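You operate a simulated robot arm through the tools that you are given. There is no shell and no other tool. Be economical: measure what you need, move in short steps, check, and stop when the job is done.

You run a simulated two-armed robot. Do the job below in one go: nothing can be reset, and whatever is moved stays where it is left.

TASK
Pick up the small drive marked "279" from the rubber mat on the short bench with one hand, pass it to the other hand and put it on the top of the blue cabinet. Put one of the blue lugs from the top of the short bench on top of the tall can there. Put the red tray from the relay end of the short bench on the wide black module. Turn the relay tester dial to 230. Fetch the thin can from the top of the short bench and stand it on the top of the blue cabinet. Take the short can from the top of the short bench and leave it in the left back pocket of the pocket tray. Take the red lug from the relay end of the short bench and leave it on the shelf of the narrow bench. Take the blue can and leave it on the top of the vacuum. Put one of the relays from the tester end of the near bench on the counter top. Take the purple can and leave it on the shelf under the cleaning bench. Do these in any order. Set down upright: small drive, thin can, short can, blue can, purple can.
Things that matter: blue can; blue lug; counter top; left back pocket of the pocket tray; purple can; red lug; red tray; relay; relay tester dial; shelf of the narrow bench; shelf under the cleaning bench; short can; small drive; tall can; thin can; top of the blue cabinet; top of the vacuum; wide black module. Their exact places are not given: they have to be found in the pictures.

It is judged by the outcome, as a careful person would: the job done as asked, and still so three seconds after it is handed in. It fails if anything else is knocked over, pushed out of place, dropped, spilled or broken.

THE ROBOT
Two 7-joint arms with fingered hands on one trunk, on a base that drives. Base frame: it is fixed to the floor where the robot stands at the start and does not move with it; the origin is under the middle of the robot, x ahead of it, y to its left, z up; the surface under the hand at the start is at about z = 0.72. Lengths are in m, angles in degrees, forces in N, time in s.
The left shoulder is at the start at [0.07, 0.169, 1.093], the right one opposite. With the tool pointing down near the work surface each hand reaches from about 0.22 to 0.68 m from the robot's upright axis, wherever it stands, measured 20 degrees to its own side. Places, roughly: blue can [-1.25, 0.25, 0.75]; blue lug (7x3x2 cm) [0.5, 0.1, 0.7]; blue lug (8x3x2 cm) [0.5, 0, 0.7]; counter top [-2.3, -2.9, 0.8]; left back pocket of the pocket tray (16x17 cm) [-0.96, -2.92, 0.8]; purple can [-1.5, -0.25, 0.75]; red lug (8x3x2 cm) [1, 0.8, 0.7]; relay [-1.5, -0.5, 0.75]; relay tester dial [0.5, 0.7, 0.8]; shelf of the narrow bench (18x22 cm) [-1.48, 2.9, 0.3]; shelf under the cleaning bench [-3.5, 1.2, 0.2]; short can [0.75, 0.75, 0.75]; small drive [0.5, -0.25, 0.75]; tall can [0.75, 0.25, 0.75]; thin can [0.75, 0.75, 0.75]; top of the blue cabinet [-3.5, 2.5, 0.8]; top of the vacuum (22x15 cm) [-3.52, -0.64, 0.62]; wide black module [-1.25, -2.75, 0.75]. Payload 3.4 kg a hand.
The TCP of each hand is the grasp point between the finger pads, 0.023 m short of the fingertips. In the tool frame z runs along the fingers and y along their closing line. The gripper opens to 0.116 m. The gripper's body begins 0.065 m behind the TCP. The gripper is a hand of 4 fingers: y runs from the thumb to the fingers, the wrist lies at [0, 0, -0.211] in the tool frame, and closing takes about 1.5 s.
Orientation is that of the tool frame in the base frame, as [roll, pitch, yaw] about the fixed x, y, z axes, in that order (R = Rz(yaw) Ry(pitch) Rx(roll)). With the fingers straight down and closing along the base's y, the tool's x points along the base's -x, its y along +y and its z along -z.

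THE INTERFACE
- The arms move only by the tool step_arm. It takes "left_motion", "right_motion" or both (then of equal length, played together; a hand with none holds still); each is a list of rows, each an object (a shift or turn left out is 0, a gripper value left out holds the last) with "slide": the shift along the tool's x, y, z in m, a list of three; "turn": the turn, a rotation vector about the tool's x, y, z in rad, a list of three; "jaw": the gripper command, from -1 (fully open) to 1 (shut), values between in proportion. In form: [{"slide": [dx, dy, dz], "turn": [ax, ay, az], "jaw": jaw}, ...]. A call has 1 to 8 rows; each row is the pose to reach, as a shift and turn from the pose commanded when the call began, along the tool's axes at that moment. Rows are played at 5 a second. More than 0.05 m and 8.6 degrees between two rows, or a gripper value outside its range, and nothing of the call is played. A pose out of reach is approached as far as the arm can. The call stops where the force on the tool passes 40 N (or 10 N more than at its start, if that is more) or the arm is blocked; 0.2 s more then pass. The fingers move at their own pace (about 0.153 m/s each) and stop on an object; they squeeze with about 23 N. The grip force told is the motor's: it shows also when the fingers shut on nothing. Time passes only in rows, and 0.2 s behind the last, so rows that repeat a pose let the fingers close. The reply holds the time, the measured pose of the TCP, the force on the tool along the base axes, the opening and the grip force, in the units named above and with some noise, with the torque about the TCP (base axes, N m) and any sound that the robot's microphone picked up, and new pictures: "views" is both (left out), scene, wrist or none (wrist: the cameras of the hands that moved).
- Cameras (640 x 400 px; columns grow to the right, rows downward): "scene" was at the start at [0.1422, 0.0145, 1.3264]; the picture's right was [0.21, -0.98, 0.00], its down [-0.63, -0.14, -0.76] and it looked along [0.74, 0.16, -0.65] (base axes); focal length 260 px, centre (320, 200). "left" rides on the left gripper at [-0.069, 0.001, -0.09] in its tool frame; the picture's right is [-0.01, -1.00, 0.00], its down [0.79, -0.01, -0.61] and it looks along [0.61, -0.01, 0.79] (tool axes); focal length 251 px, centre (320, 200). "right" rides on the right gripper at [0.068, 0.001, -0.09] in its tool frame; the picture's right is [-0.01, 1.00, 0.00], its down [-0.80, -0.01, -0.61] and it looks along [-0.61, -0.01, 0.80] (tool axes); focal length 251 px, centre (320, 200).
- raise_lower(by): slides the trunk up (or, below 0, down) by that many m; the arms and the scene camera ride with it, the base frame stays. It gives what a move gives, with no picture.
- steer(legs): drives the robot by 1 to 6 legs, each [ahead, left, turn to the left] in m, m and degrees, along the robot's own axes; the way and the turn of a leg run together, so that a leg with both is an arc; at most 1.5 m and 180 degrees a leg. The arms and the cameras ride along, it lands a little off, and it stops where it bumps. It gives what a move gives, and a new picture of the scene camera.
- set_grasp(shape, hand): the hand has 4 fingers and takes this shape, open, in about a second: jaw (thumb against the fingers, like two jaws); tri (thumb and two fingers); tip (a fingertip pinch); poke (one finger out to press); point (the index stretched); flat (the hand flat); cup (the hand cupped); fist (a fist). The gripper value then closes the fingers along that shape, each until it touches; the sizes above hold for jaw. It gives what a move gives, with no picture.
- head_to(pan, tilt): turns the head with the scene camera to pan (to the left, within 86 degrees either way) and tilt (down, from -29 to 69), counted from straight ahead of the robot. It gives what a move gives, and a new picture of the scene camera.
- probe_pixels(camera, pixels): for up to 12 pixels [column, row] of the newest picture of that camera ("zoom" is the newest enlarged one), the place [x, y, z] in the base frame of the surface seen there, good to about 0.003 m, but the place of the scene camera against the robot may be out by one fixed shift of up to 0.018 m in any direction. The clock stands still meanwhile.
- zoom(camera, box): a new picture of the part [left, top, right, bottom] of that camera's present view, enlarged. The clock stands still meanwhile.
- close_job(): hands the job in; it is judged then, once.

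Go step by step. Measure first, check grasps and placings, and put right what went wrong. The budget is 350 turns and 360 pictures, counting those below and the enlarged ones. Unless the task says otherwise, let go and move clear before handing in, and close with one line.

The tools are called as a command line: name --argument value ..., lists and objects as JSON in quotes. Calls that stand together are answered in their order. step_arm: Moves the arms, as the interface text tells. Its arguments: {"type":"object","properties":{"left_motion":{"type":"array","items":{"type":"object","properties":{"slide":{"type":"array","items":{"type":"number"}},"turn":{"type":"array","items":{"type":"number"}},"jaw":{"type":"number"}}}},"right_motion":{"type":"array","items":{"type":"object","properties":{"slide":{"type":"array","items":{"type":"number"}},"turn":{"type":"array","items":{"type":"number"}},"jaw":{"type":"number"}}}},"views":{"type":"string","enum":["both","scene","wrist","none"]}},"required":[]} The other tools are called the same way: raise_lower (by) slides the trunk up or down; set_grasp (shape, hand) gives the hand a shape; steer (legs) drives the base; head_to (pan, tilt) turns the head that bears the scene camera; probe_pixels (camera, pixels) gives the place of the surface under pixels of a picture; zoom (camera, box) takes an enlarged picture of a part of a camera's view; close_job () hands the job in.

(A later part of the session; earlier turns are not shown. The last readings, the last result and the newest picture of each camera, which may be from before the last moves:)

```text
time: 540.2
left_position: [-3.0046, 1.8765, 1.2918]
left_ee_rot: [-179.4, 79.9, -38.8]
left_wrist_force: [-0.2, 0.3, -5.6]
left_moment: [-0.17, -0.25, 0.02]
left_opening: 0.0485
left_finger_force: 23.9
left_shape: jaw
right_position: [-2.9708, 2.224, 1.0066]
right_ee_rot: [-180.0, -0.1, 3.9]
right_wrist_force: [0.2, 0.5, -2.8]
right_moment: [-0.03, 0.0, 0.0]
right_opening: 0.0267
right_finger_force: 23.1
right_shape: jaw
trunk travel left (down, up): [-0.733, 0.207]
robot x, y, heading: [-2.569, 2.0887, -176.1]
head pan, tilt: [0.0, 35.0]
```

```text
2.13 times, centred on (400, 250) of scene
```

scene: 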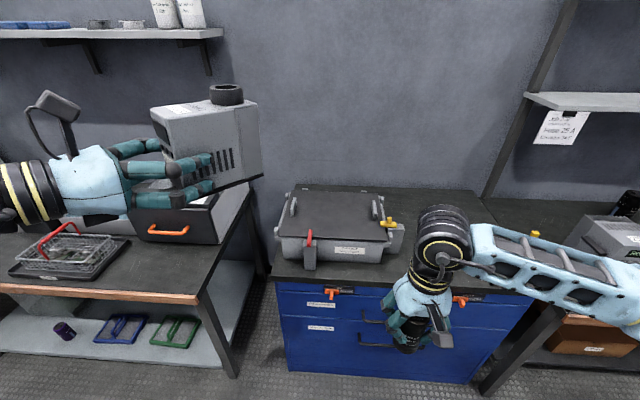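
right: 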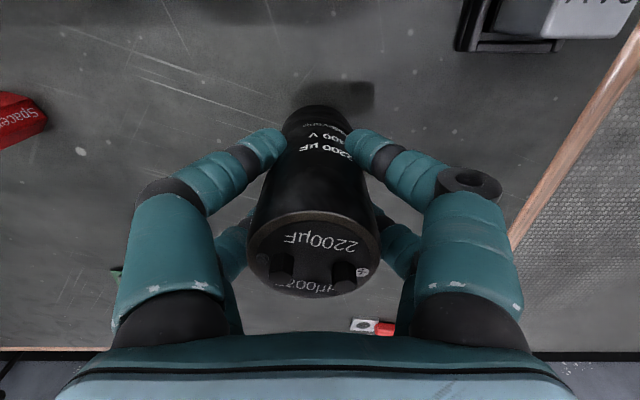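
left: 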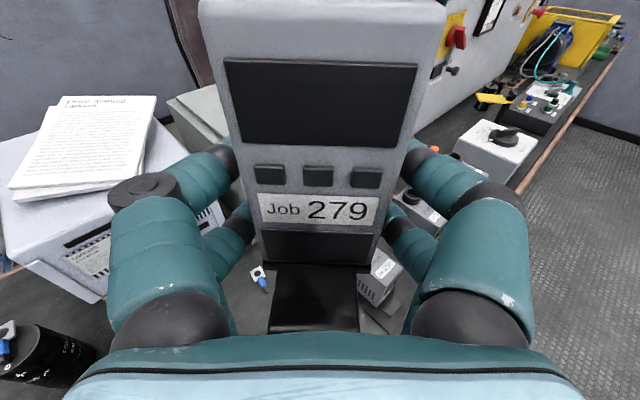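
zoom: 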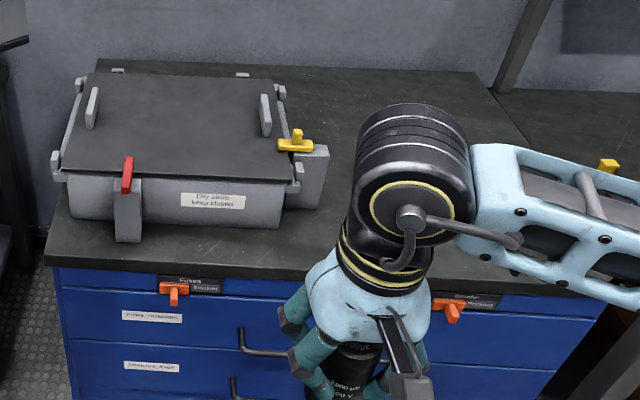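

Free area is right of the chamber (y 2.33–2.75). Raise the right hand relative to the body, then lower the trunk.

step_arm --right_motion '[{"slide": [0.02, 0, -0.04]}, {"slide": [0.04, 0, -0.08]}, {"slide": [0.06, 0, -0.12]}, {"slide": [0.07, 0, -0.16]}, {"slide": [0.07, 0, -0.2]}, {"slide": [0.07, 0, -0.24]}, {"slide": [0.07, 0, -0.28]}, {"slide": [0.07, 0, -0.32]}]' --views "none"

raise_lower --by -0.36

steer --legs '[[0, 0, -3.8], [0, -0.59, 0]]'

```text
time: 542.0
left_position: [-3.0024, 1.8751, 1.2922]
left_ee_rot: [-179.4, 79.9, -38.8]
left_wrist_force: [0.6, -0.1, -4.9]
left_moment: [-0.2, -0.22, -0.01]
left_opening: 0.0487
left_finger_force: 22.6
left_shape: jaw
right_position: [-2.9009, 2.2278, 1.3292]
right_ee_rot: [-180.0, -0.1, 4.0]
right_wrist_force: [1.1, -0.7, -2.8]
right_moment: [0.02, -0.02, 0.02]
right_opening: 0.0262
right_finger_force: 22.9
right_shape: jaw
trunk travel left (down, up): [-0.733, 0.207]
robot x, y, heading: [-2.5675, 2.0884, -176.0]
head pan, tilt: [0.0, 35.0]
```

```text
time: 545.5
left_position: [-3.0024, 1.8777, 0.9328]
left_ee_rot: [-179.3, 79.9, -38.7]
left_wrist_force: [-0.5, 0.0, -6.1]
left_moment: [-0.16, -0.23, 0.0]
left_opening: 0.0487
left_finger_force: 23.2
left_shape: jaw
right_position: [-2.9017, 2.2287, 0.9695]
right_ee_rot: [-179.9, -0.1, 3.9]
right_wrist_force: [-0.2, 0.8, -1.8]
right_moment: [-0.03, 0.0, -0.01]
right_opening: 0.026
right_finger_force: 22.8
right_shape: jaw
trunk travel left (down, up): [-0.373, 0.567]
robot x, y, heading: [-2.5688, 2.091, -175.8]
head pan, tilt: [0.0, 35.0]
```

```text
time: 549.3
left_position: [-3.0188, 2.5054, 0.9337]
left_ee_rot: [-179.3, 79.8, -42.7]
left_wrist_force: [0.2, 0.5, -5.5]
left_moment: [-0.14, -0.19, -0.02]
left_opening: 0.0486
left_finger_force: 23.7
left_shape: jaw
right_position: [-2.8937, 2.8476, 0.9686]
right_ee_rot: [-179.9, -0.2, 0.0]
right_wrist_force: [0.3, 0.2, -2.2]
right_moment: [0.0, -0.01, 0.0]
right_opening: 0.0259
right_finger_force: 22.8
right_shape: jaw
trunk travel left (down, up): [-0.373, 0.567]
robot x, y, heading: [-2.5724, 2.6847, -180.1]
head pan, tilt: [0.0, 35.0]
```

scene: 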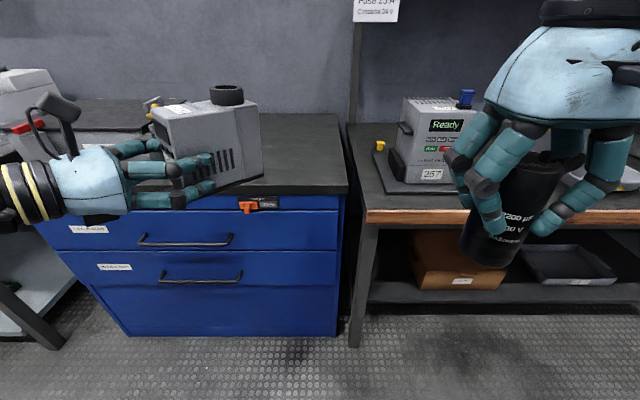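

step_arm --right_motion '[{"slide": [0.0, 0.04, 0]}, {"slide": [0.0, 0.08, 0]}, {"slide": [0.0, 0.11, 0]}]' --views "none"

steer --legs '[[0.34, 0, 0]]'

head_to --pan 10 --tilt 50

```text
time: 550.1
left_position: [-3.0187, 2.5024, 0.9326]
left_ee_rot: [-179.0, 79.9, -42.4]
left_wrist_force: [-0.7, -0.2, -5.1]
left_moment: [-0.21, -0.21, 0.0]
left_opening: 0.0486
left_finger_force: 22.9
left_shape: jaw
right_position: [-2.8951, 2.7363, 0.9686]
right_ee_rot: [-179.9, -0.1, 0.0]
right_wrist_force: [-0.6, -0.3, -2.5]
right_moment: [-0.01, -0.01, -0.03]
right_opening: 0.0259
right_finger_force: 22.7
right_shape: jaw
trunk travel left (down, up): [-0.373, 0.567]
robot x, y, heading: [-2.569, 2.6867, -180.1]
head pan, tilt: [0.0, 35.0]
```

```text
time: 552.3
left_position: [-3.3524, 2.5029, 0.9316]
left_ee_rot: [-179.0, 79.8, -42.5]
left_wrist_force: [-0.7, 0.9, -6.1]
left_moment: [-0.18, -0.2, 0.0]
left_opening: 0.0483
left_finger_force: 23.8
left_shape: jaw
right_position: [-3.2286, 2.7386, 0.969]
right_ee_rot: [-179.9, -0.2, -0.1]
right_wrist_force: [0.1, -0.3, -2.3]
right_moment: [-0.02, -0.01, -0.03]
right_opening: 0.0262
right_finger_force: 22.7
right_shape: jaw
trunk travel left (down, up): [-0.373, 0.567]
robot x, y, heading: [-2.9022, 2.6841, -179.9]
head pan, tilt: [0.0, 35.0]
```

scene: 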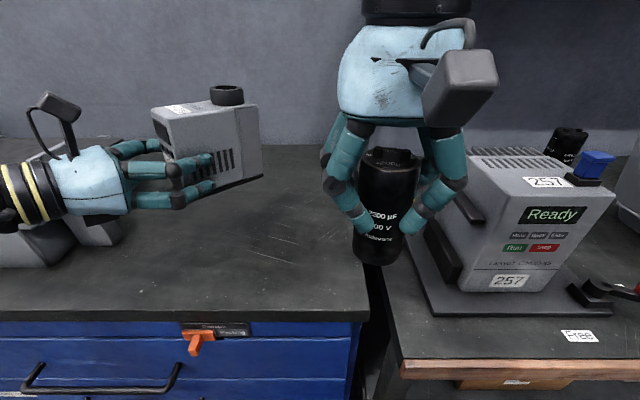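

```text
time: 553.1
left_position: [-3.3522, 2.5032, 0.9317]
left_ee_rot: [-179.2, 79.8, -42.6]
left_wrist_force: [0.4, 1.0, -6.0]
left_moment: [-0.23, -0.24, -0.02]
left_opening: 0.0489
left_finger_force: 22.8
left_shape: jaw
right_position: [-3.2278, 2.7382, 0.969]
right_ee_rot: [-180.0, -0.1, 0.0]
right_wrist_force: [0.2, 0.1, -2.3]
right_moment: [-0.03, -0.03, 0.01]
right_opening: 0.0259
right_finger_force: 22.9
right_shape: jaw
trunk travel left (down, up): [-0.373, 0.567]
robot x, y, heading: [-2.9035, 2.6857, -180.0]
head pan, tilt: [10.0, 50.0]
```

scene: 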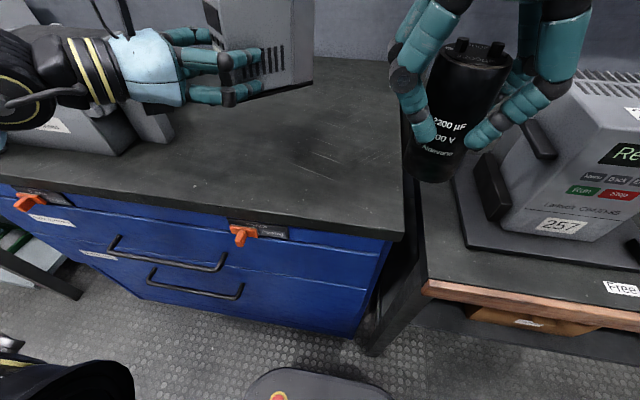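

steer --legs '[[-0.03, 0, 0]]'

step_arm --right_motion '[{"slide": [0, 0, -0.04]}, {"slide": [0, 0, -0.08]}]' --views "none"

raise_lower --by -0.11

zoom --camera "scene" --box '[0, 0, 440, 275]'

```text
time: 553.9
left_position: [-3.3216, 2.5034, 0.9327]
left_ee_rot: [-179.4, 79.9, -43.0]
left_wrist_force: [0.0, -0.5, -5.1]
left_moment: [-0.17, -0.23, 0.0]
left_opening: 0.0486
left_finger_force: 23.1
left_shape: jaw
right_position: [-3.1974, 2.7376, 0.9686]
right_ee_rot: [-179.9, -0.2, 0.1]
right_wrist_force: [-0.2, -0.5, -2.1]
right_moment: [-0.01, 0.04, 0.01]
right_opening: 0.0258
right_finger_force: 23.3
right_shape: jaw
trunk travel left (down, up): [-0.373, 0.567]
robot x, y, heading: [-2.8735, 2.6843, -179.9]
head pan, tilt: [10.0, 50.0]
```

scene: 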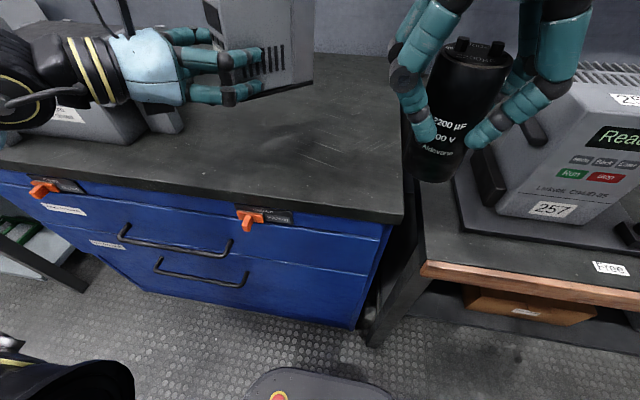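

```text
time: 554.5
left_position: [-3.3206, 2.5026, 0.9325]
left_ee_rot: [-179.4, 79.9, -42.9]
left_wrist_force: [0.2, 0.4, -5.8]
left_moment: [-0.18, -0.2, -0.04]
left_opening: 0.0487
left_finger_force: 23.5
left_shape: jaw
right_position: [-3.1972, 2.7368, 1.0505]
right_ee_rot: [-179.9, 0.0, 0.0]
right_wrist_force: [0.2, 0.3, -3.3]
right_moment: [0.02, -0.02, 0.02]
right_opening: 0.0259
right_finger_force: 22.9
right_shape: jaw
trunk travel left (down, up): [-0.373, 0.567]
robot x, y, heading: [-2.8763, 2.6873, -180.0]
head pan, tilt: [10.0, 50.0]
```

```text
time: 555.9
left_position: [-3.3227, 2.5021, 0.8223]
left_ee_rot: [-179.1, 79.7, -42.6]
left_wrist_force: [0.1, 0.2, -6.4]
left_moment: [-0.18, -0.2, 0.01]
left_opening: 0.0486
left_finger_force: 23.3
left_shape: jaw
right_position: [-3.1985, 2.7392, 0.9403]
right_ee_rot: [-179.8, -0.1, -0.1]
right_wrist_force: [-0.9, -0.2, -3.0]
right_moment: [-0.01, -0.01, -0.03]
right_opening: 0.0256
right_finger_force: 22.4
right_shape: jaw
trunk travel left (down, up): [-0.263, 0.677]
robot x, y, heading: [-2.8739, 2.6845, -179.9]
head pan, tilt: [10.0, 50.0]
```

```text
1.45 times, centred on (220, 138) of scene
```

zoom: 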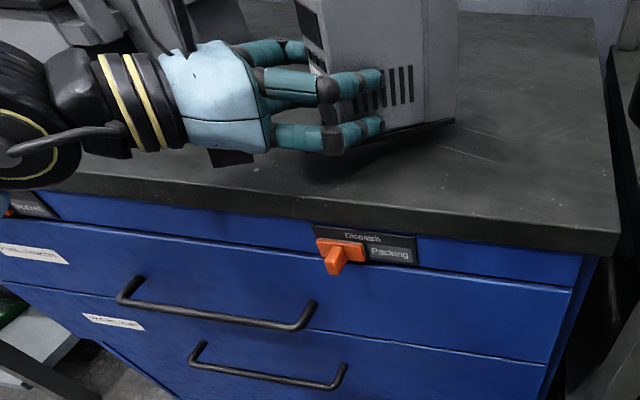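

Close to the surface. Lower by 1.8 cm, then in small steps.

raise_lower --by -0.018

raise_lower --by -0.003

```text
time: 556.6
left_position: [-3.3225, 2.5032, 0.8047]
left_ee_rot: [-179.3, 79.9, -42.8]
left_wrist_force: [-1.1, -0.6, -3.8]
left_moment: [-0.05, -0.08, 0.07]
left_opening: 0.0485
left_finger_force: 23.2
left_shape: jaw
right_position: [-3.1977, 2.7405, 0.9227]
right_ee_rot: [-179.9, 0.0, 0.0]
right_wrist_force: [-0.6, 0.2, -2.0]
right_moment: [0.01, -0.02, 0.03]
right_opening: 0.0257
right_finger_force: 22.8
right_shape: jaw
trunk travel left (down, up): [-0.245, 0.695]
robot x, y, heading: [-2.8751, 2.6844, -180.0]
head pan, tilt: [10.0, 50.0]
```

```text
time: 557.1
left_position: [-3.3221, 2.5023, 0.802]
left_ee_rot: [-179.4, 80.0, -42.7]
left_wrist_force: [0.9, -4.5, -0.1]
left_moment: [0.2, 0.09, 0.09]
left_opening: 0.0484
left_finger_force: 22.4
left_shape: jaw
right_position: [-3.1972, 2.7379, 0.919]
right_ee_rot: [-179.8, -0.1, 0.0]
right_wrist_force: [-0.1, -0.2, -2.9]
right_moment: [0.0, -0.03, -0.01]
right_opening: 0.026
right_finger_force: 22.8
right_shape: jaw
trunk travel left (down, up): [-0.242, 0.698]
robot x, y, heading: [-2.8744, 2.6858, -179.7]
head pan, tilt: [10.0, 50.0]
```

raise_lower --by -0.003

zoom --camera "left" --box '[120, 0, 520, 330]'

```text
time: 557.6
left_position: [-3.3208, 2.5018, 0.7997]
left_ee_rot: [-179.7, 80.0, -43.0]
left_wrist_force: [2.5, -5.9, 4.4]
left_moment: [0.4, 0.37, 0.13]
left_opening: 0.0486
left_finger_force: 22.8
left_shape: jaw
right_position: [-3.196, 2.7378, 0.9171]
right_ee_rot: [-179.8, -0.1, 0.0]
right_wrist_force: [-0.4, 0.2, -2.3]
right_moment: [-0.02, 0.01, -0.01]
right_opening: 0.0257
right_finger_force: 23.3
right_shape: jaw
trunk travel left (down, up): [-0.239, 0.701]
robot x, y, heading: [-2.8707, 2.6831, -179.7]
head pan, tilt: [10.0, 50.0]
```

```text
1.21 times, centred on (320, 165) of left
```

zoom: 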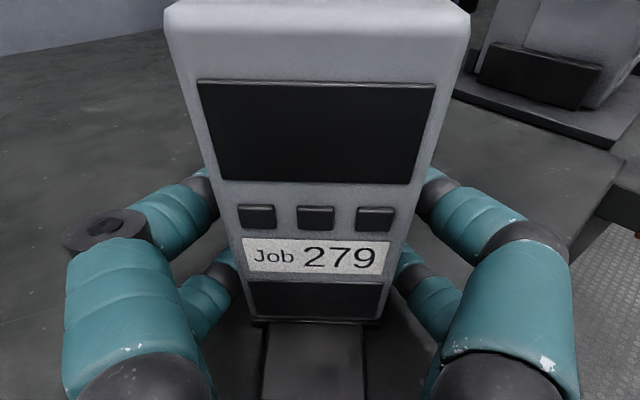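

Supported. Open the left hand gently and check.

step_arm --left_motion '[{"jaw": 0.1}, {"jaw": -0.1}, {"jaw": -0.5}, {"jaw": -0.5}]' --views "both"

```text
time: 558.6
left_position: [-3.3213, 2.5033, 0.7996]
left_ee_rot: [-179.2, 79.9, -42.8]
left_wrist_force: [0.5, 0.8, 0.2]
left_moment: [0.01, 0.02, -0.02]
left_opening: 0.0866
left_finger_force: 0.1
left_shape: jaw
right_position: [-3.1979, 2.7401, 0.9168]
right_ee_rot: [-179.9, 0.0, 0.0]
right_wrist_force: [0.0, -0.6, -2.9]
right_moment: [-0.03, -0.02, 0.02]
right_opening: 0.0258
right_finger_force: 23.2
right_shape: jaw
trunk travel left (down, up): [-0.239, 0.701]
robot x, y, heading: [-2.8747, 2.6838, -179.8]
head pan, tilt: [10.0, 50.0]
```

scene: 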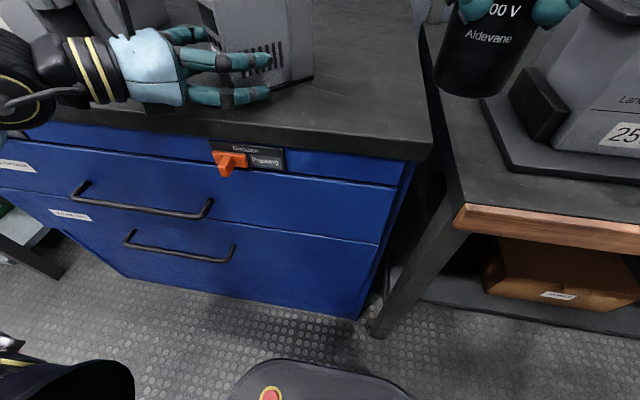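
left: 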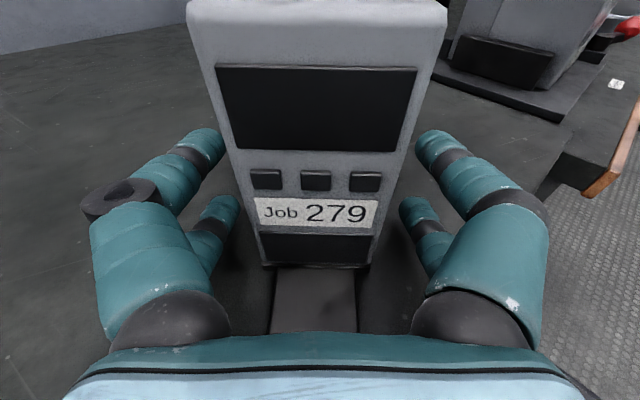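

Drive stands upright. Withdraw along the finger direction by moving the base diagonally.

steer --legs '[[-0.11, 0.102, 0]]'

raise_lower --by 0.15

head_to --pan -5 --tilt 40

```text
time: 560.0
left_position: [-3.2134, 2.402, 0.7997]
left_ee_rot: [-179.5, 79.9, -42.9]
left_wrist_force: [0.1, -0.2, 0.3]
left_moment: [-0.01, 0.0, -0.01]
left_opening: 0.0868
left_finger_force: 0.1
left_shape: jaw
right_position: [-3.0895, 2.6367, 0.9158]
right_ee_rot: [-179.9, -0.1, -0.1]
right_wrist_force: [-0.7, -0.5, -2.7]
right_moment: [-0.02, 0.03, -0.02]
right_opening: 0.0261
right_finger_force: 23.1
right_shape: jaw
trunk travel left (down, up): [-0.239, 0.701]
robot x, y, heading: [-2.764, 2.5815, 179.9]
head pan, tilt: [10.0, 50.0]
```

scene: 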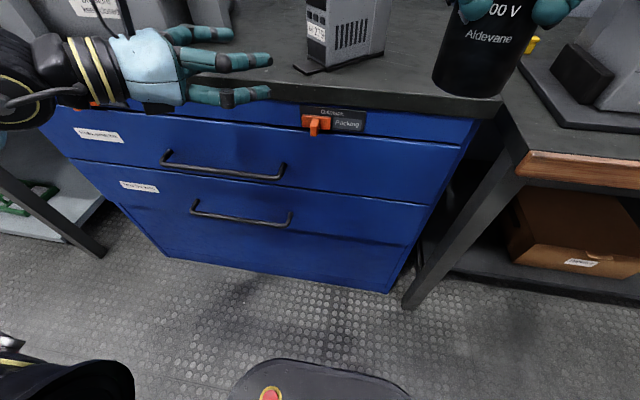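

```text
time: 561.8
left_position: [-3.2151, 2.4014, 0.9495]
left_ee_rot: [-179.4, 79.9, -43.0]
left_wrist_force: [0.9, -0.1, 0.7]
left_moment: [-0.03, -0.02, 0.04]
left_opening: 0.0867
left_finger_force: 0.0
left_shape: jaw
right_position: [-3.0894, 2.6388, 1.0678]
right_ee_rot: [-180.0, -0.1, -0.1]
right_wrist_force: [0.7, -0.2, -2.3]
right_moment: [0.0, 0.01, 0.03]
right_opening: 0.0259
right_finger_force: 23.5
right_shape: jaw
trunk travel left (down, up): [-0.389, 0.551]
robot x, y, heading: [-2.7606, 2.5819, 180.0]
head pan, tilt: [10.0, 50.0]
```

```text
time: 562.5
left_position: [-3.2132, 2.4035, 0.9492]
left_ee_rot: [-179.3, 79.9, -43.1]
left_wrist_force: [-0.5, 0.0, 1.1]
left_moment: [0.04, 0.02, -0.04]
left_opening: 0.0863
left_finger_force: 0.1
left_shape: jaw
right_position: [-3.0879, 2.6387, 1.0658]
right_ee_rot: [-179.9, -0.1, -0.2]
right_wrist_force: [-0.3, 0.0, -2.1]
right_moment: [-0.01, 0.01, 0.02]
right_opening: 0.0259
right_finger_force: 22.7
right_shape: jaw
trunk travel left (down, up): [-0.389, 0.551]
robot x, y, heading: [-2.7668, 2.582, 180.0]
head pan, tilt: [-5.0, 40.0]
```

scene: 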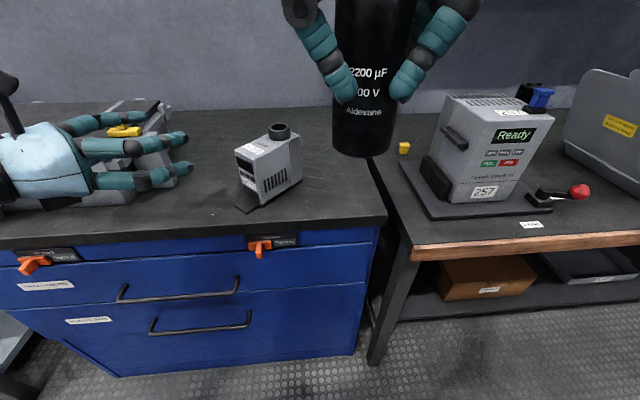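

Now the thin can: extend the right hand over the free spot right of the drive.

probe_pixels --camera "scene" --pixels '[[340, 205], [300, 190], [375, 222], [270, 205], [340, 180], [335, 215]]'

step_arm --right_motion '[{"slide": [-0.04, -0.005, 0.02]}, {"slide": [-0.08, -0.01, 0.04]}, {"slide": [-0.12, -0.015, 0.06]}, {"slide": [-0.16, -0.02, 0.08]}, {"slide": [-0.2, -0.025, 0.1]}, {"slide": [-0.24, -0.03, 0.11]}, {"slide": [-0.25, -0.03, 0.12]}]' --views "both"

```text
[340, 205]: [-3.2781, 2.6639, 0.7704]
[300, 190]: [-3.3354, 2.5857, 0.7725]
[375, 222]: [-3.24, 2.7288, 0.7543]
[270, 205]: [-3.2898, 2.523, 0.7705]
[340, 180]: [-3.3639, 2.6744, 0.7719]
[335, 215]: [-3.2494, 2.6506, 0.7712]
```

```text
time: 564.1
left_position: [-3.214, 2.4031, 0.9486]
left_ee_rot: [-179.4, 79.8, -43.0]
left_wrist_force: [1.0, -0.5, -0.4]
left_moment: [0.01, 0.01, 0.0]
left_opening: 0.0866
left_finger_force: 0.0
left_shape: jaw
right_position: [-3.3209, 2.6661, 0.943]
right_ee_rot: [-179.9, -0.1, -0.2]
right_wrist_force: [-0.5, 0.0, -2.3]
right_moment: [-0.01, -0.03, -0.01]
right_opening: 0.0258
right_finger_force: 23.1
right_shape: jaw
right hand out of reach, approached as far as the arm can: row 6, 7
trunk travel left (down, up): [-0.389, 0.551]
robot x, y, heading: [-2.7649, 2.586, 180.0]
head pan, tilt: [-5.0, 40.0]
```

scene: 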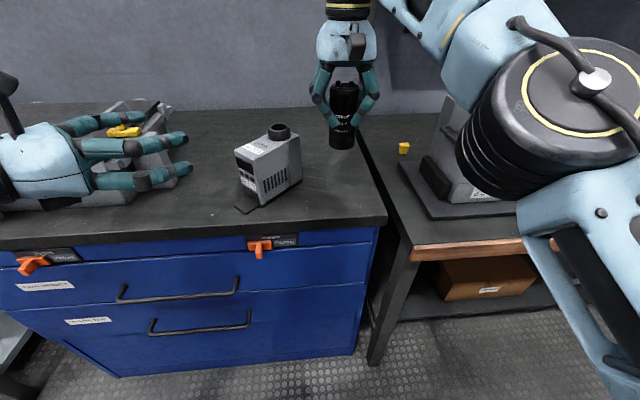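
right: 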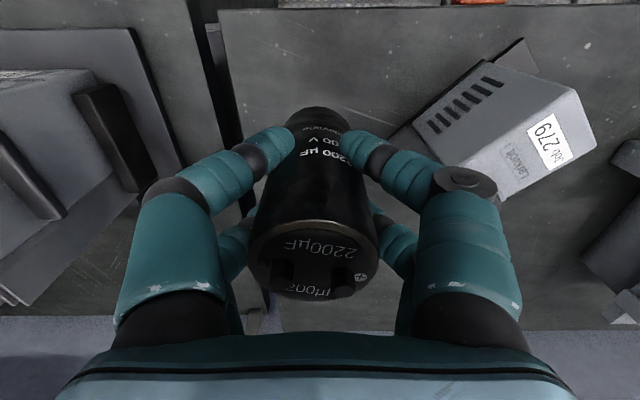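

step_arm --right_motion '[{"slide": [0, -0.016, 0]}]' --views "none"

raise_lower --by -0.105

probe_pixels --camera "right" --pixels '[[300, 60], [245, 90], [420, 90], [330, 90]]'

```text
time: 564.5
left_position: [-3.2124, 2.4029, 0.9494]
left_ee_rot: [-179.7, 79.8, -43.3]
left_wrist_force: [0.0, 0.4, -1.2]
left_moment: [-0.01, -0.03, 0.01]
left_opening: 0.0865
left_finger_force: 0.1
left_shape: jaw
right_position: [-3.3198, 2.6831, 0.9436]
right_ee_rot: [180.0, -0.1, -0.2]
right_wrist_force: [-0.2, -0.5, -3.0]
right_moment: [-0.03, 0.03, -0.01]
right_opening: 0.0257
right_finger_force: 23.0
right_shape: jaw
trunk travel left (down, up): [-0.389, 0.551]
robot x, y, heading: [-2.7635, 2.5829, 179.9]
head pan, tilt: [-5.0, 40.0]
```

```text
time: 565.9
left_position: [-3.2136, 2.403, 0.8442]
left_ee_rot: [-179.3, 79.9, -43.1]
left_wrist_force: [0.3, 0.1, -0.7]
left_moment: [0.0, -0.02, 0.0]
left_opening: 0.0865
left_finger_force: 0.1
left_shape: jaw
right_position: [-3.3201, 2.6834, 0.8384]
right_ee_rot: [-179.8, 0.0, -0.2]
right_wrist_force: [0.7, 0.3, -3.4]
right_moment: [0.01, 0.01, -0.01]
right_opening: 0.0257
right_finger_force: 23.3
right_shape: jaw
trunk travel left (down, up): [-0.284, 0.656]
robot x, y, heading: [-2.7668, 2.5883, 180.1]
head pan, tilt: [-5.0, 40.0]
```

```text
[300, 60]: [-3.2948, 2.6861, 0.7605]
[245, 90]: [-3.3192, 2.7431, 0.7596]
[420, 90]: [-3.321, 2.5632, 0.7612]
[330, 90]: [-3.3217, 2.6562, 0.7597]
```

raise_lower --by -0.012

raise_lower --by -0.003

```text
time: 566.5
left_position: [-3.2129, 2.4032, 0.8309]
left_ee_rot: [-179.5, 79.8, -43.0]
left_wrist_force: [0.1, -0.2, -0.3]
left_moment: [0.03, -0.03, -0.02]
left_opening: 0.087
left_finger_force: 0.2
left_shape: jaw
right_position: [-3.3201, 2.6835, 0.8271]
right_ee_rot: [-179.9, -0.1, -0.2]
right_wrist_force: [-0.2, 0.0, -2.5]
right_moment: [0.01, 0.0, 0.0]
right_opening: 0.0259
right_finger_force: 23.1
right_shape: jaw
trunk travel left (down, up): [-0.272, 0.668]
robot x, y, heading: [-2.7636, 2.5821, 179.9]
head pan, tilt: [-5.0, 40.0]
```

```text
time: 567.0
left_position: [-3.2125, 2.4025, 0.8297]
left_ee_rot: [-179.5, 79.9, -43.2]
left_wrist_force: [-0.5, 1.0, 0.4]
left_moment: [-0.03, 0.01, 0.03]
left_opening: 0.0869
left_finger_force: 0.1
left_shape: jaw
right_position: [-3.3186, 2.6833, 0.8261]
right_ee_rot: [-179.9, 0.0, -0.1]
right_wrist_force: [-0.2, -0.7, 6.8]
right_moment: [0.07, 0.2, 0.0]
right_opening: 0.026
right_finger_force: 23.2
right_shape: jaw
trunk travel left (down, up): [-0.269, 0.671]
robot x, y, heading: [-2.7663, 2.5826, 180.0]
head pan, tilt: [-5.0, 40.0]
```

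Contact. Open, then raise the trunk to clear.

step_arm --right_motion '[{"jaw": 0.4}, {"jaw": 0.0}, {"jaw": -0.3}, {"jaw": -0.3}]' --views "wrist"

raise_lower --by 0.16

head_to --pan -5 --tilt 42

```text
time: 568.0
left_position: [-3.2133, 2.4027, 0.8285]
left_ee_rot: [-179.4, 79.9, -43.2]
left_wrist_force: [0.0, -1.1, -0.1]
left_moment: [-0.01, 0.02, 0.04]
left_opening: 0.0867
left_finger_force: 0.1
left_shape: jaw
right_position: [-3.3204, 2.6825, 0.8233]
right_ee_rot: [-179.9, -0.1, -0.3]
right_wrist_force: [-0.4, -0.3, -0.9]
right_moment: [-0.01, 0.01, -0.01]
right_opening: 0.0749
right_finger_force: 0.0
right_shape: jaw
trunk travel left (down, up): [-0.269, 0.671]
robot x, y, heading: [-2.7649, 2.5807, 179.8]
head pan, tilt: [-5.0, 40.0]
```

right: 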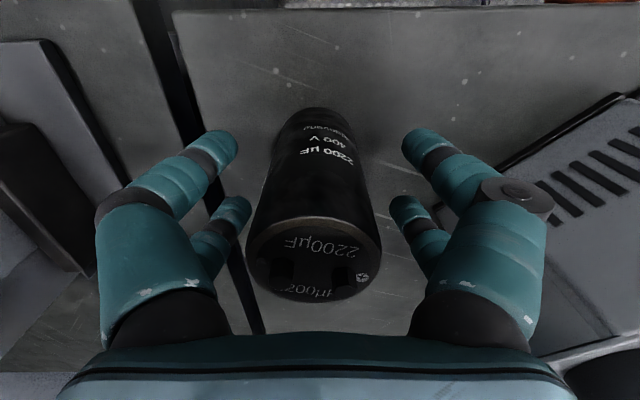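

```text
time: 569.8
left_position: [-3.2131, 2.402, 0.9881]
left_ee_rot: [-179.3, 79.9, -43.1]
left_wrist_force: [0.2, -0.1, -0.3]
left_moment: [0.01, 0.03, 0.0]
left_opening: 0.0867
left_finger_force: 0.2
left_shape: jaw
right_position: [-3.3192, 2.682, 0.9843]
right_ee_rot: [-179.9, -0.1, -0.2]
right_wrist_force: [-1.6, -0.4, -0.4]
right_moment: [0.02, 0.0, 0.03]
right_opening: 0.0749
right_finger_force: 0.1
right_shape: jaw
trunk travel left (down, up): [-0.429, 0.511]
robot x, y, heading: [-2.7645, 2.5803, 180.0]
head pan, tilt: [-5.0, 40.0]
```

```text
time: 570.5
left_position: [-3.2133, 2.4032, 0.9892]
left_ee_rot: [-179.4, 79.8, -43.0]
left_wrist_force: [-0.4, 0.9, -0.7]
left_moment: [0.03, 0.01, 0.01]
left_opening: 0.0868
left_finger_force: 0.0
left_shape: jaw
right_position: [-3.3188, 2.6823, 0.9844]
right_ee_rot: [-179.9, 0.0, -0.3]
right_wrist_force: [-0.4, -1.1, -0.1]
right_moment: [0.01, 0.02, -0.02]
right_opening: 0.075
right_finger_force: 0.1
right_shape: jaw
trunk travel left (down, up): [-0.429, 0.511]
robot x, y, heading: [-2.7696, 2.587, 179.9]
head pan, tilt: [-5.0, 42.0]
```

scene: 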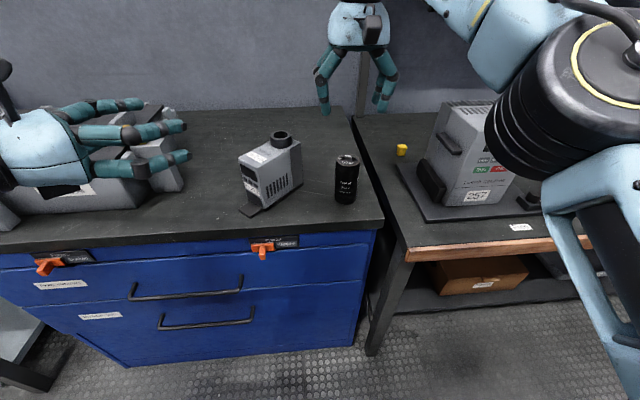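

Drive and thin can both stand on the cabinet. Last item: the red lug. Back away and restore the left hand to pointing down.

steer --legs '[[-0.35, 0, 0]]'

step_arm --left_motion '[{"slide": [-0.02, 0, 0], "turn": [0, 0.14, 0]}, {"slide": [-0.04, 0, 0], "turn": [0, 0.28, 0]}, {"slide": [-0.06, 0, 0], "turn": [0, 0.42, 0]}, {"slide": [-0.08, 0, 0], "turn": [0, 0.56, 0]}, {"slide": [-0.1, 0, 0], "turn": [0, 0.7, 0]}, {"slide": [-0.1, 0, 0], "turn": [0, 0.84, 0]}, {"slide": [-0.1, 0, 0], "turn": [0, 0.98, 0]}, {"slide": [-0.1, 0, 0], "turn": [0, 1.12, 0]}]' --right_motion '[{"slide": [0.03, 0, 0]}, {"slide": [0.06, 0, 0]}, {"slide": [0.09, 0, 0]}, {"slide": [0.12, 0, 0]}, {"slide": [0.15, 0, 0]}, {"slide": [0.18, 0, 0]}, {"slide": [0.2, 0, 0]}, {"slide": [0.2, 0, 0]}]' --views "none"

step_arm --left_motion '[{"turn": [0, 0.13, 0]}, {"turn": [0, 0.27, 0]}]' --views "none"

step_arm --left_motion '[{"turn": [0, 0, -0.13]}, {"turn": [0, 0, -0.26]}, {"turn": [0, 0, -0.39]}, {"turn": [0, 0, -0.52]}, {"turn": [0, 0, -0.65]}, {"turn": [0, 0, -0.75]}]' --views "none"

```text
time: 572.7
left_position: [-2.8718, 2.4024, 0.9886]
left_ee_rot: [-179.5, 79.9, -43.2]
left_wrist_force: [0.2, -0.3, -0.1]
left_moment: [0.0, -0.05, -0.01]
left_opening: 0.0867
left_finger_force: 0.1
left_shape: jaw
right_position: [-2.9778, 2.6815, 0.9851]
right_ee_rot: [-179.9, 0.0, -0.2]
right_wrist_force: [0.2, 0.3, 0.4]
right_moment: [0.03, 0.04, 0.0]
right_opening: 0.0752
right_finger_force: 0.0
right_shape: jaw
trunk travel left (down, up): [-0.429, 0.511]
robot x, y, heading: [-2.4205, 2.5785, 179.8]
head pan, tilt: [-5.0, 42.0]
```

scene: 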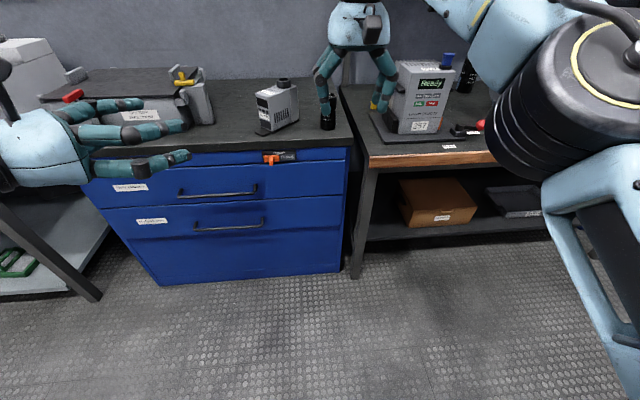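

```text
time: 574.5
left_position: [-2.8893, 2.4134, 1.086]
left_ee_rot: [-179.6, 15.5, -43.3]
left_wrist_force: [0.2, 0.9, 0.4]
left_moment: [-0.02, -0.04, 0.02]
left_opening: 0.0865
left_finger_force: 0.0
left_shape: jaw
right_position: [-2.7822, 2.6803, 0.9835]
right_ee_rot: [-179.9, -0.3, -0.2]
right_wrist_force: [0.5, -0.1, 0.8]
right_moment: [0.01, -0.04, -0.01]
right_opening: 0.0749
right_finger_force: 0.0
right_shape: jaw
trunk travel left (down, up): [-0.429, 0.511]
robot x, y, heading: [-2.4249, 2.5844, 179.6]
head pan, tilt: [-5.0, 42.0]
```

```text
time: 575.1
left_position: [-2.8529, 2.3881, 1.0501]
left_ee_rot: [-180.0, 0.2, -43.7]
left_wrist_force: [0.3, 0.5, -0.3]
left_moment: [-0.01, 0.02, 0.0]
left_opening: 0.087
left_finger_force: 0.1
left_shape: jaw
left hand out of reach, approached as far as the arm can: row 1, 2
right_position: [-2.7784, 2.6802, 0.9848]
right_ee_rot: [-179.9, -0.1, -0.2]
right_wrist_force: [0.0, 0.7, -0.2]
right_moment: [0.0, 0.03, -0.04]
right_opening: 0.0747
right_finger_force: 0.0
right_shape: jaw
trunk travel left (down, up): [-0.429, 0.511]
robot x, y, heading: [-2.4279, 2.5847, 180.1]
head pan, tilt: [-5.0, 42.0]
```

```text
time: 576.5
left_position: [-2.8552, 2.3883, 1.0496]
left_ee_rot: [-179.7, 0.0, -0.6]
left_wrist_force: [0.1, 0.4, 0.0]
left_moment: [0.02, -0.04, 0.01]
left_opening: 0.0869
left_finger_force: 0.2
left_shape: jaw
right_position: [-2.7779, 2.6796, 0.9858]
right_ee_rot: [-179.8, 0.0, -0.3]
right_wrist_force: [0.7, 0.3, -0.4]
right_moment: [0.0, 0.02, -0.01]
right_opening: 0.0747
right_finger_force: 0.0
right_shape: jaw
trunk travel left (down, up): [-0.429, 0.511]
robot x, y, heading: [-2.4208, 2.5828, 179.6]
head pan, tilt: [-5.0, 42.0]
```

steer --legs '[[0, 1.5, 0], [0, 1.5, 0], [0, 1.3, 0], [0, 0, 180], [1.4, 0, 0], [0.7, 0, 0]]'

steer --legs '[[0, 1.5, 0], [0, 0.7, 0]]'

head_to --pan 15 --tilt 42

```text
time: 614.4
left_position: [0.0134, -1.9949, 1.0497]
left_ee_rot: [-179.7, 0.1, 169.7]
left_wrist_force: [1.4, -0.1, -0.9]
left_moment: [-0.01, 0.01, -0.01]
left_opening: 0.0872
left_finger_force: 0.0
left_shape: jaw
right_position: [-0.1082, -2.268, 0.9843]
right_ee_rot: [-179.9, -0.1, 170.2]
right_wrist_force: [1.0, -0.1, -0.9]
right_moment: [-0.05, 0.01, -0.03]
right_opening: 0.0749
right_finger_force: 0.0
right_shape: jaw
trunk travel left (down, up): [-0.429, 0.511]
robot x, y, heading: [-0.4438, -2.1141, -9.6]
head pan, tilt: [-5.0, 42.0]
```

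scene: 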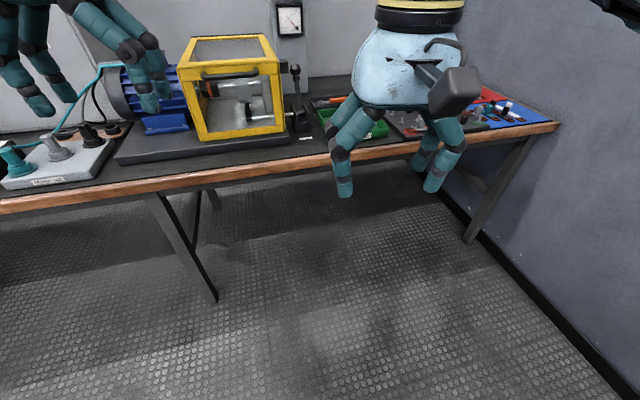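

```text
time: 625.2
left_position: [0.3808, 0.1602, 1.0492]
left_ee_rot: [-179.7, 0.1, 169.4]
left_wrist_force: [-0.3, -0.4, -1.5]
left_moment: [-0.02, 0.01, 0.0]
left_opening: 0.087
left_finger_force: 0.0
left_shape: jaw
right_position: [0.2577, -0.1129, 0.9861]
right_ee_rot: [-179.9, -0.1, 169.9]
right_wrist_force: [-0.8, -0.2, 0.5]
right_moment: [-0.02, -0.05, -0.01]
right_opening: 0.0748
right_finger_force: 0.0
right_shape: jaw
trunk travel left (down, up): [-0.429, 0.511]
robot x, y, heading: [-0.0777, 0.0439, -10.0]
head pan, tilt: [-5.0, 42.0]
```

scene: 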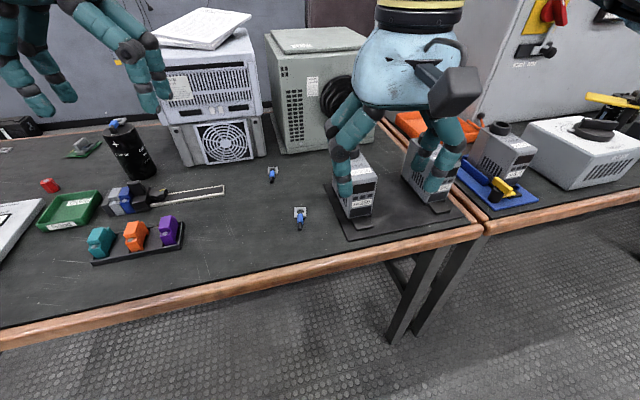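

```text
time: 626.1
left_position: [0.38, 0.1615, 1.049]
left_ee_rot: [-179.6, 0.1, 169.4]
left_wrist_force: [0.5, 0.2, -0.1]
left_moment: [0.02, 0.01, 0.01]
left_opening: 0.0871
left_finger_force: 0.2
left_shape: jaw
right_position: [0.2564, -0.1116, 0.9854]
right_ee_rot: [-179.9, 0.0, 169.9]
right_wrist_force: [0.6, -0.1, 0.0]
right_moment: [0.02, -0.02, 0.01]
right_opening: 0.0748
right_finger_force: 0.1
right_shape: jaw
trunk travel left (down, up): [-0.429, 0.511]
robot x, y, heading: [-0.074, 0.0421, -9.9]
head pan, tilt: [15.0, 42.0]
```

scene: 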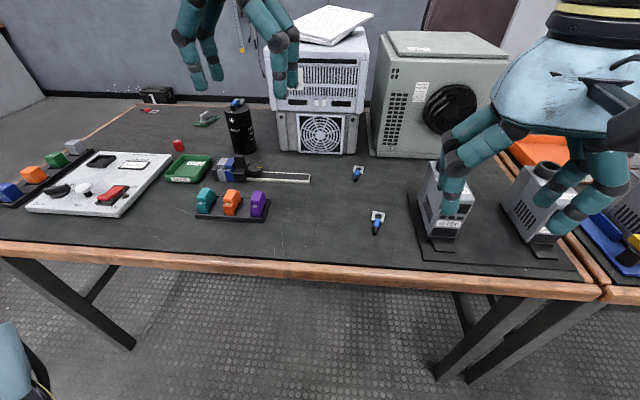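

Heading drifted −10°; nothing touched. Straighten, raise the right hand as on the earlier visit, then approach.

steer --legs '[[-0.1, 0, 10], [0, 0.45, 0]]'

step_arm --right_motion '[{"slide": [-0.02, -0.01, -0.03]}, {"slide": [-0.04, -0.02, -0.06]}, {"slide": [-0.06, -0.03, -0.09]}, {"slide": [-0.09, -0.04, -0.12]}, {"slide": [-0.12, -0.06, -0.13]}]' --views "none"

steer --legs '[[0.4, 0, 0]]'

```text
time: 629.5
left_position: [0.2566, 0.6975, 1.0496]
left_ee_rot: [-179.7, 0.1, 179.2]
left_wrist_force: [-0.1, -0.7, -0.4]
left_moment: [0.0, 0.01, 0.0]
left_opening: 0.0868
left_finger_force: 0.0
left_shape: jaw
right_position: [0.1808, 0.4053, 0.9845]
right_ee_rot: [-179.9, 0.0, 179.6]
right_wrist_force: [0.4, 0.5, 0.4]
right_moment: [0.03, 0.03, 0.01]
right_opening: 0.0751
right_finger_force: 0.0
right_shape: jaw
trunk travel left (down, up): [-0.429, 0.511]
robot x, y, heading: [-0.1748, 0.501, -0.3]
head pan, tilt: [15.0, 42.0]
```

scene: 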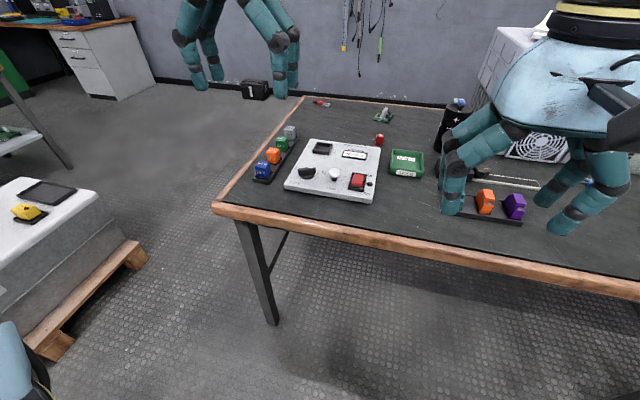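

```text
time: 630.8
left_position: [0.2575, 0.6934, 1.0502]
left_ee_rot: [-179.9, 0.1, 179.2]
left_wrist_force: [0.1, 0.3, -0.7]
left_moment: [0.01, 0.04, 0.0]
left_opening: 0.0868
left_finger_force: 0.1
left_shape: jaw
right_position: [0.293, 0.3421, 1.0997]
right_ee_rot: [179.9, 0.0, 179.7]
right_wrist_force: [-0.1, -0.3, 0.3]
right_moment: [0.04, 0.06, -0.01]
right_opening: 0.075
right_finger_force: 0.1
right_shape: jaw
right hand out of reach, approached as far as the arm can: row 5
trunk travel left (down, up): [-0.429, 0.511]
robot x, y, heading: [-0.1741, 0.5055, -0.5]
head pan, tilt: [15.0, 42.0]
```

```text
time: 633.3
left_position: [0.6651, 0.6983, 1.0496]
left_ee_rot: [-179.6, 0.2, 179.4]
left_wrist_force: [-0.3, -0.3, 0.4]
left_moment: [0.0, 0.0, 0.0]
left_opening: 0.0869
left_finger_force: 0.0
left_shape: jaw
right_position: [0.7027, 0.3478, 1.0989]
right_ee_rot: [-180.0, 0.0, -180.0]
right_wrist_force: [0.0, -0.1, -0.2]
right_moment: [0.03, 0.0, 0.01]
right_opening: 0.0752
right_finger_force: 0.1
right_shape: jaw
trunk travel left (down, up): [-0.429, 0.511]
robot x, y, heading: [0.2347, 0.4985, 0.5]
head pan, tilt: [15.0, 42.0]
```

scene: 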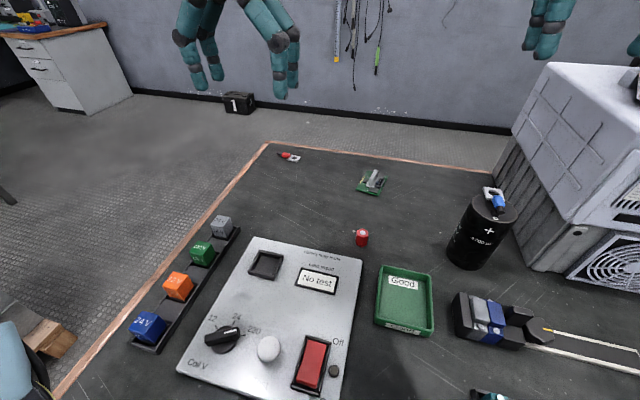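

steer --legs '[[0.12, 0, -0.5]]'

step_arm --left_motion '[{"slide": [-0.03, 0.012, 0.01], "turn": [0, 0, -0.14]}, {"slide": [-0.06, 0.025, 0.02], "turn": [0, 0, -0.28]}, {"slide": [-0.09, 0.037, 0.03], "turn": [0, 0, -0.42]}, {"slide": [-0.12, 0.05, 0.04], "turn": [0, 0, -0.56]}, {"slide": [-0.15, 0.062, 0.05], "turn": [0, 0, -0.7]}, {"slide": [-0.17, 0.075, 0.07], "turn": [0, 0, -0.84]}, {"slide": [-0.19, 0.085, 0.09], "turn": [0, 0, -0.98]}, {"slide": [-0.19, 0.085, 0.11], "turn": [0, 0, -1.12]}]' --views "none"

step_arm --left_motion '[{"turn": [0, 0, -0.15]}, {"turn": [0, 0, -0.3]}, {"turn": [0, 0, -0.45]}]' --views "wrist"

```text
time: 634.5
left_position: [0.7844, 0.694, 1.0501]
left_ee_rot: [-179.7, 0.2, 179.0]
left_wrist_force: [0.4, 0.0, 0.4]
left_moment: [0.0, -0.01, 0.02]
left_opening: 0.0868
left_finger_force: 0.0
left_shape: jaw
right_position: [0.8194, 0.3437, 1.0983]
right_ee_rot: [180.0, 0.1, 179.5]
right_wrist_force: [1.4, 0.0, -0.5]
right_moment: [-0.03, 0.04, -0.04]
right_opening: 0.0752
right_finger_force: 0.1
right_shape: jaw
trunk travel left (down, up): [-0.429, 0.511]
robot x, y, heading: [0.3548, 0.5031, -0.4]
head pan, tilt: [15.0, 42.0]
```

scene: 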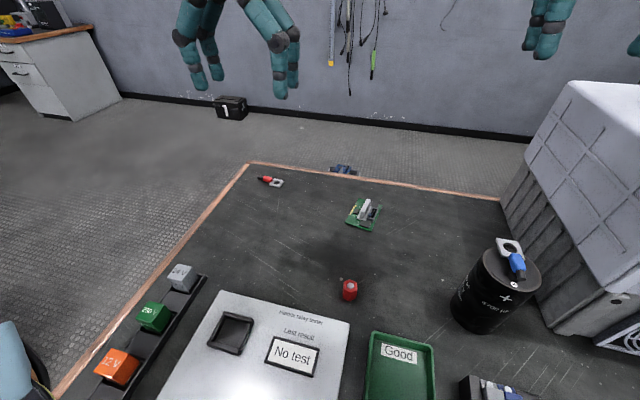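

```text
time: 636.3
left_position: [0.9283, 0.7757, 0.891]
left_ee_rot: [-179.7, -0.1, -116.6]
left_wrist_force: [-0.3, -0.5, -0.8]
left_moment: [0.04, 0.03, 0.0]
left_opening: 0.087
left_finger_force: 0.0
left_shape: jaw
left hand out of reach, approached as far as the arm can: row 1, 2, 3, 4, 5, 6, 7, 8
right_position: [0.821, 0.3424, 1.097]
right_ee_rot: [-180.0, 0.0, 179.5]
right_wrist_force: [-0.1, 0.8, 0.8]
right_moment: [0.01, 0.01, 0.03]
right_opening: 0.0752
right_finger_force: 0.0
right_shape: jaw
trunk travel left (down, up): [-0.429, 0.511]
robot x, y, heading: [0.3524, 0.5043, -0.3]
head pan, tilt: [15.0, 42.0]
```

```text
time: 637.1
left_position: [0.9249, 0.7755, 0.8913]
left_ee_rot: [-179.9, -0.2, -90.9]
left_wrist_force: [0.4, 0.1, 0.6]
left_moment: [0.02, 0.01, 0.02]
left_opening: 0.087
left_finger_force: 0.1
left_shape: jaw
right_position: [0.8196, 0.3425, 1.0979]
right_ee_rot: [-180.0, 0.1, 179.4]
right_wrist_force: [-0.8, -0.1, 0.2]
right_moment: [0.01, 0.01, 0.02]
right_opening: 0.0752
right_finger_force: 0.1
right_shape: jaw
trunk travel left (down, up): [-0.429, 0.511]
robot x, y, heading: [0.3501, 0.5043, -0.2]
head pan, tilt: [15.0, 42.0]
```

left: 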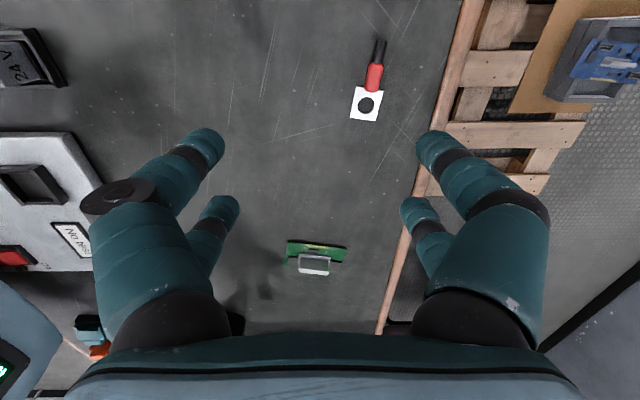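

probe_pixels --camera "left" --pixels '[[380, 45], [378, 55], [374, 72], [372, 85], [367, 118], [355, 105], [381, 105], [366, 95]]'

step_arm --right_motion '[{"slide": [0.045, 0.01, -0.01]}, {"slide": [0.09, 0.02, -0.02]}, {"slide": [0.13, 0.03, -0.04]}]' --views "none"

steer --legs '[[0.015, -0.06, 0.3]]'

```text
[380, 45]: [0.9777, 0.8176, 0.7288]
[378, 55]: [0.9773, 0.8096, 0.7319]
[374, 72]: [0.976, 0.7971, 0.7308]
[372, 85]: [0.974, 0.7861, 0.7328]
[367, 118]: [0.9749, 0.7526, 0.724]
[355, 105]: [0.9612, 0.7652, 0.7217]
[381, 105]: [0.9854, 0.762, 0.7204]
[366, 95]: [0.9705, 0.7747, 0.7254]
```

```text
time: 637.9
left_position: [0.9253, 0.7766, 0.8923]
left_ee_rot: [-179.8, -0.3, -91.0]
left_wrist_force: [1.0, 0.2, 0.9]
left_moment: [0.01, -0.03, -0.01]
left_opening: 0.0869
left_finger_force: 0.1
left_shape: jaw
right_position: [0.7093, 0.3696, 1.1281]
right_ee_rot: [180.0, 0.2, 179.5]
right_wrist_force: [-0.1, 0.3, 0.3]
right_moment: [0.0, 0.02, -0.01]
right_opening: 0.0751
right_finger_force: 0.0
right_shape: jaw
right hand out of reach, approached as far as the arm can: row 3
trunk travel left (down, up): [-0.429, 0.511]
robot x, y, heading: [0.354, 0.5033, -0.2]
head pan, tilt: [15.0, 42.0]
```

```text
time: 638.9
left_position: [0.9383, 0.717, 0.8926]
left_ee_rot: [180.0, -0.2, -90.6]
left_wrist_force: [-0.2, 0.4, -0.1]
left_moment: [0.0, 0.03, -0.01]
left_opening: 0.0869
left_finger_force: 0.0
left_shape: jaw
right_position: [0.7244, 0.3088, 1.1289]
right_ee_rot: [179.8, 0.1, 179.7]
right_wrist_force: [0.8, -0.4, 0.4]
right_moment: [0.02, -0.01, -0.01]
right_opening: 0.075
right_finger_force: 0.0
right_shape: jaw
trunk travel left (down, up): [-0.429, 0.511]
robot x, y, heading: [0.3674, 0.4404, -0.3]
head pan, tilt: [15.0, 42.0]
```

scene: 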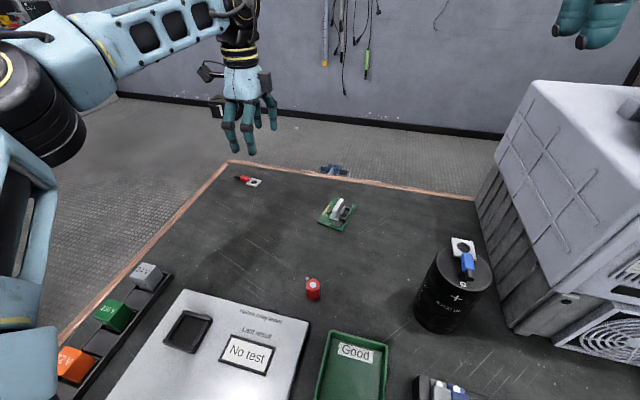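

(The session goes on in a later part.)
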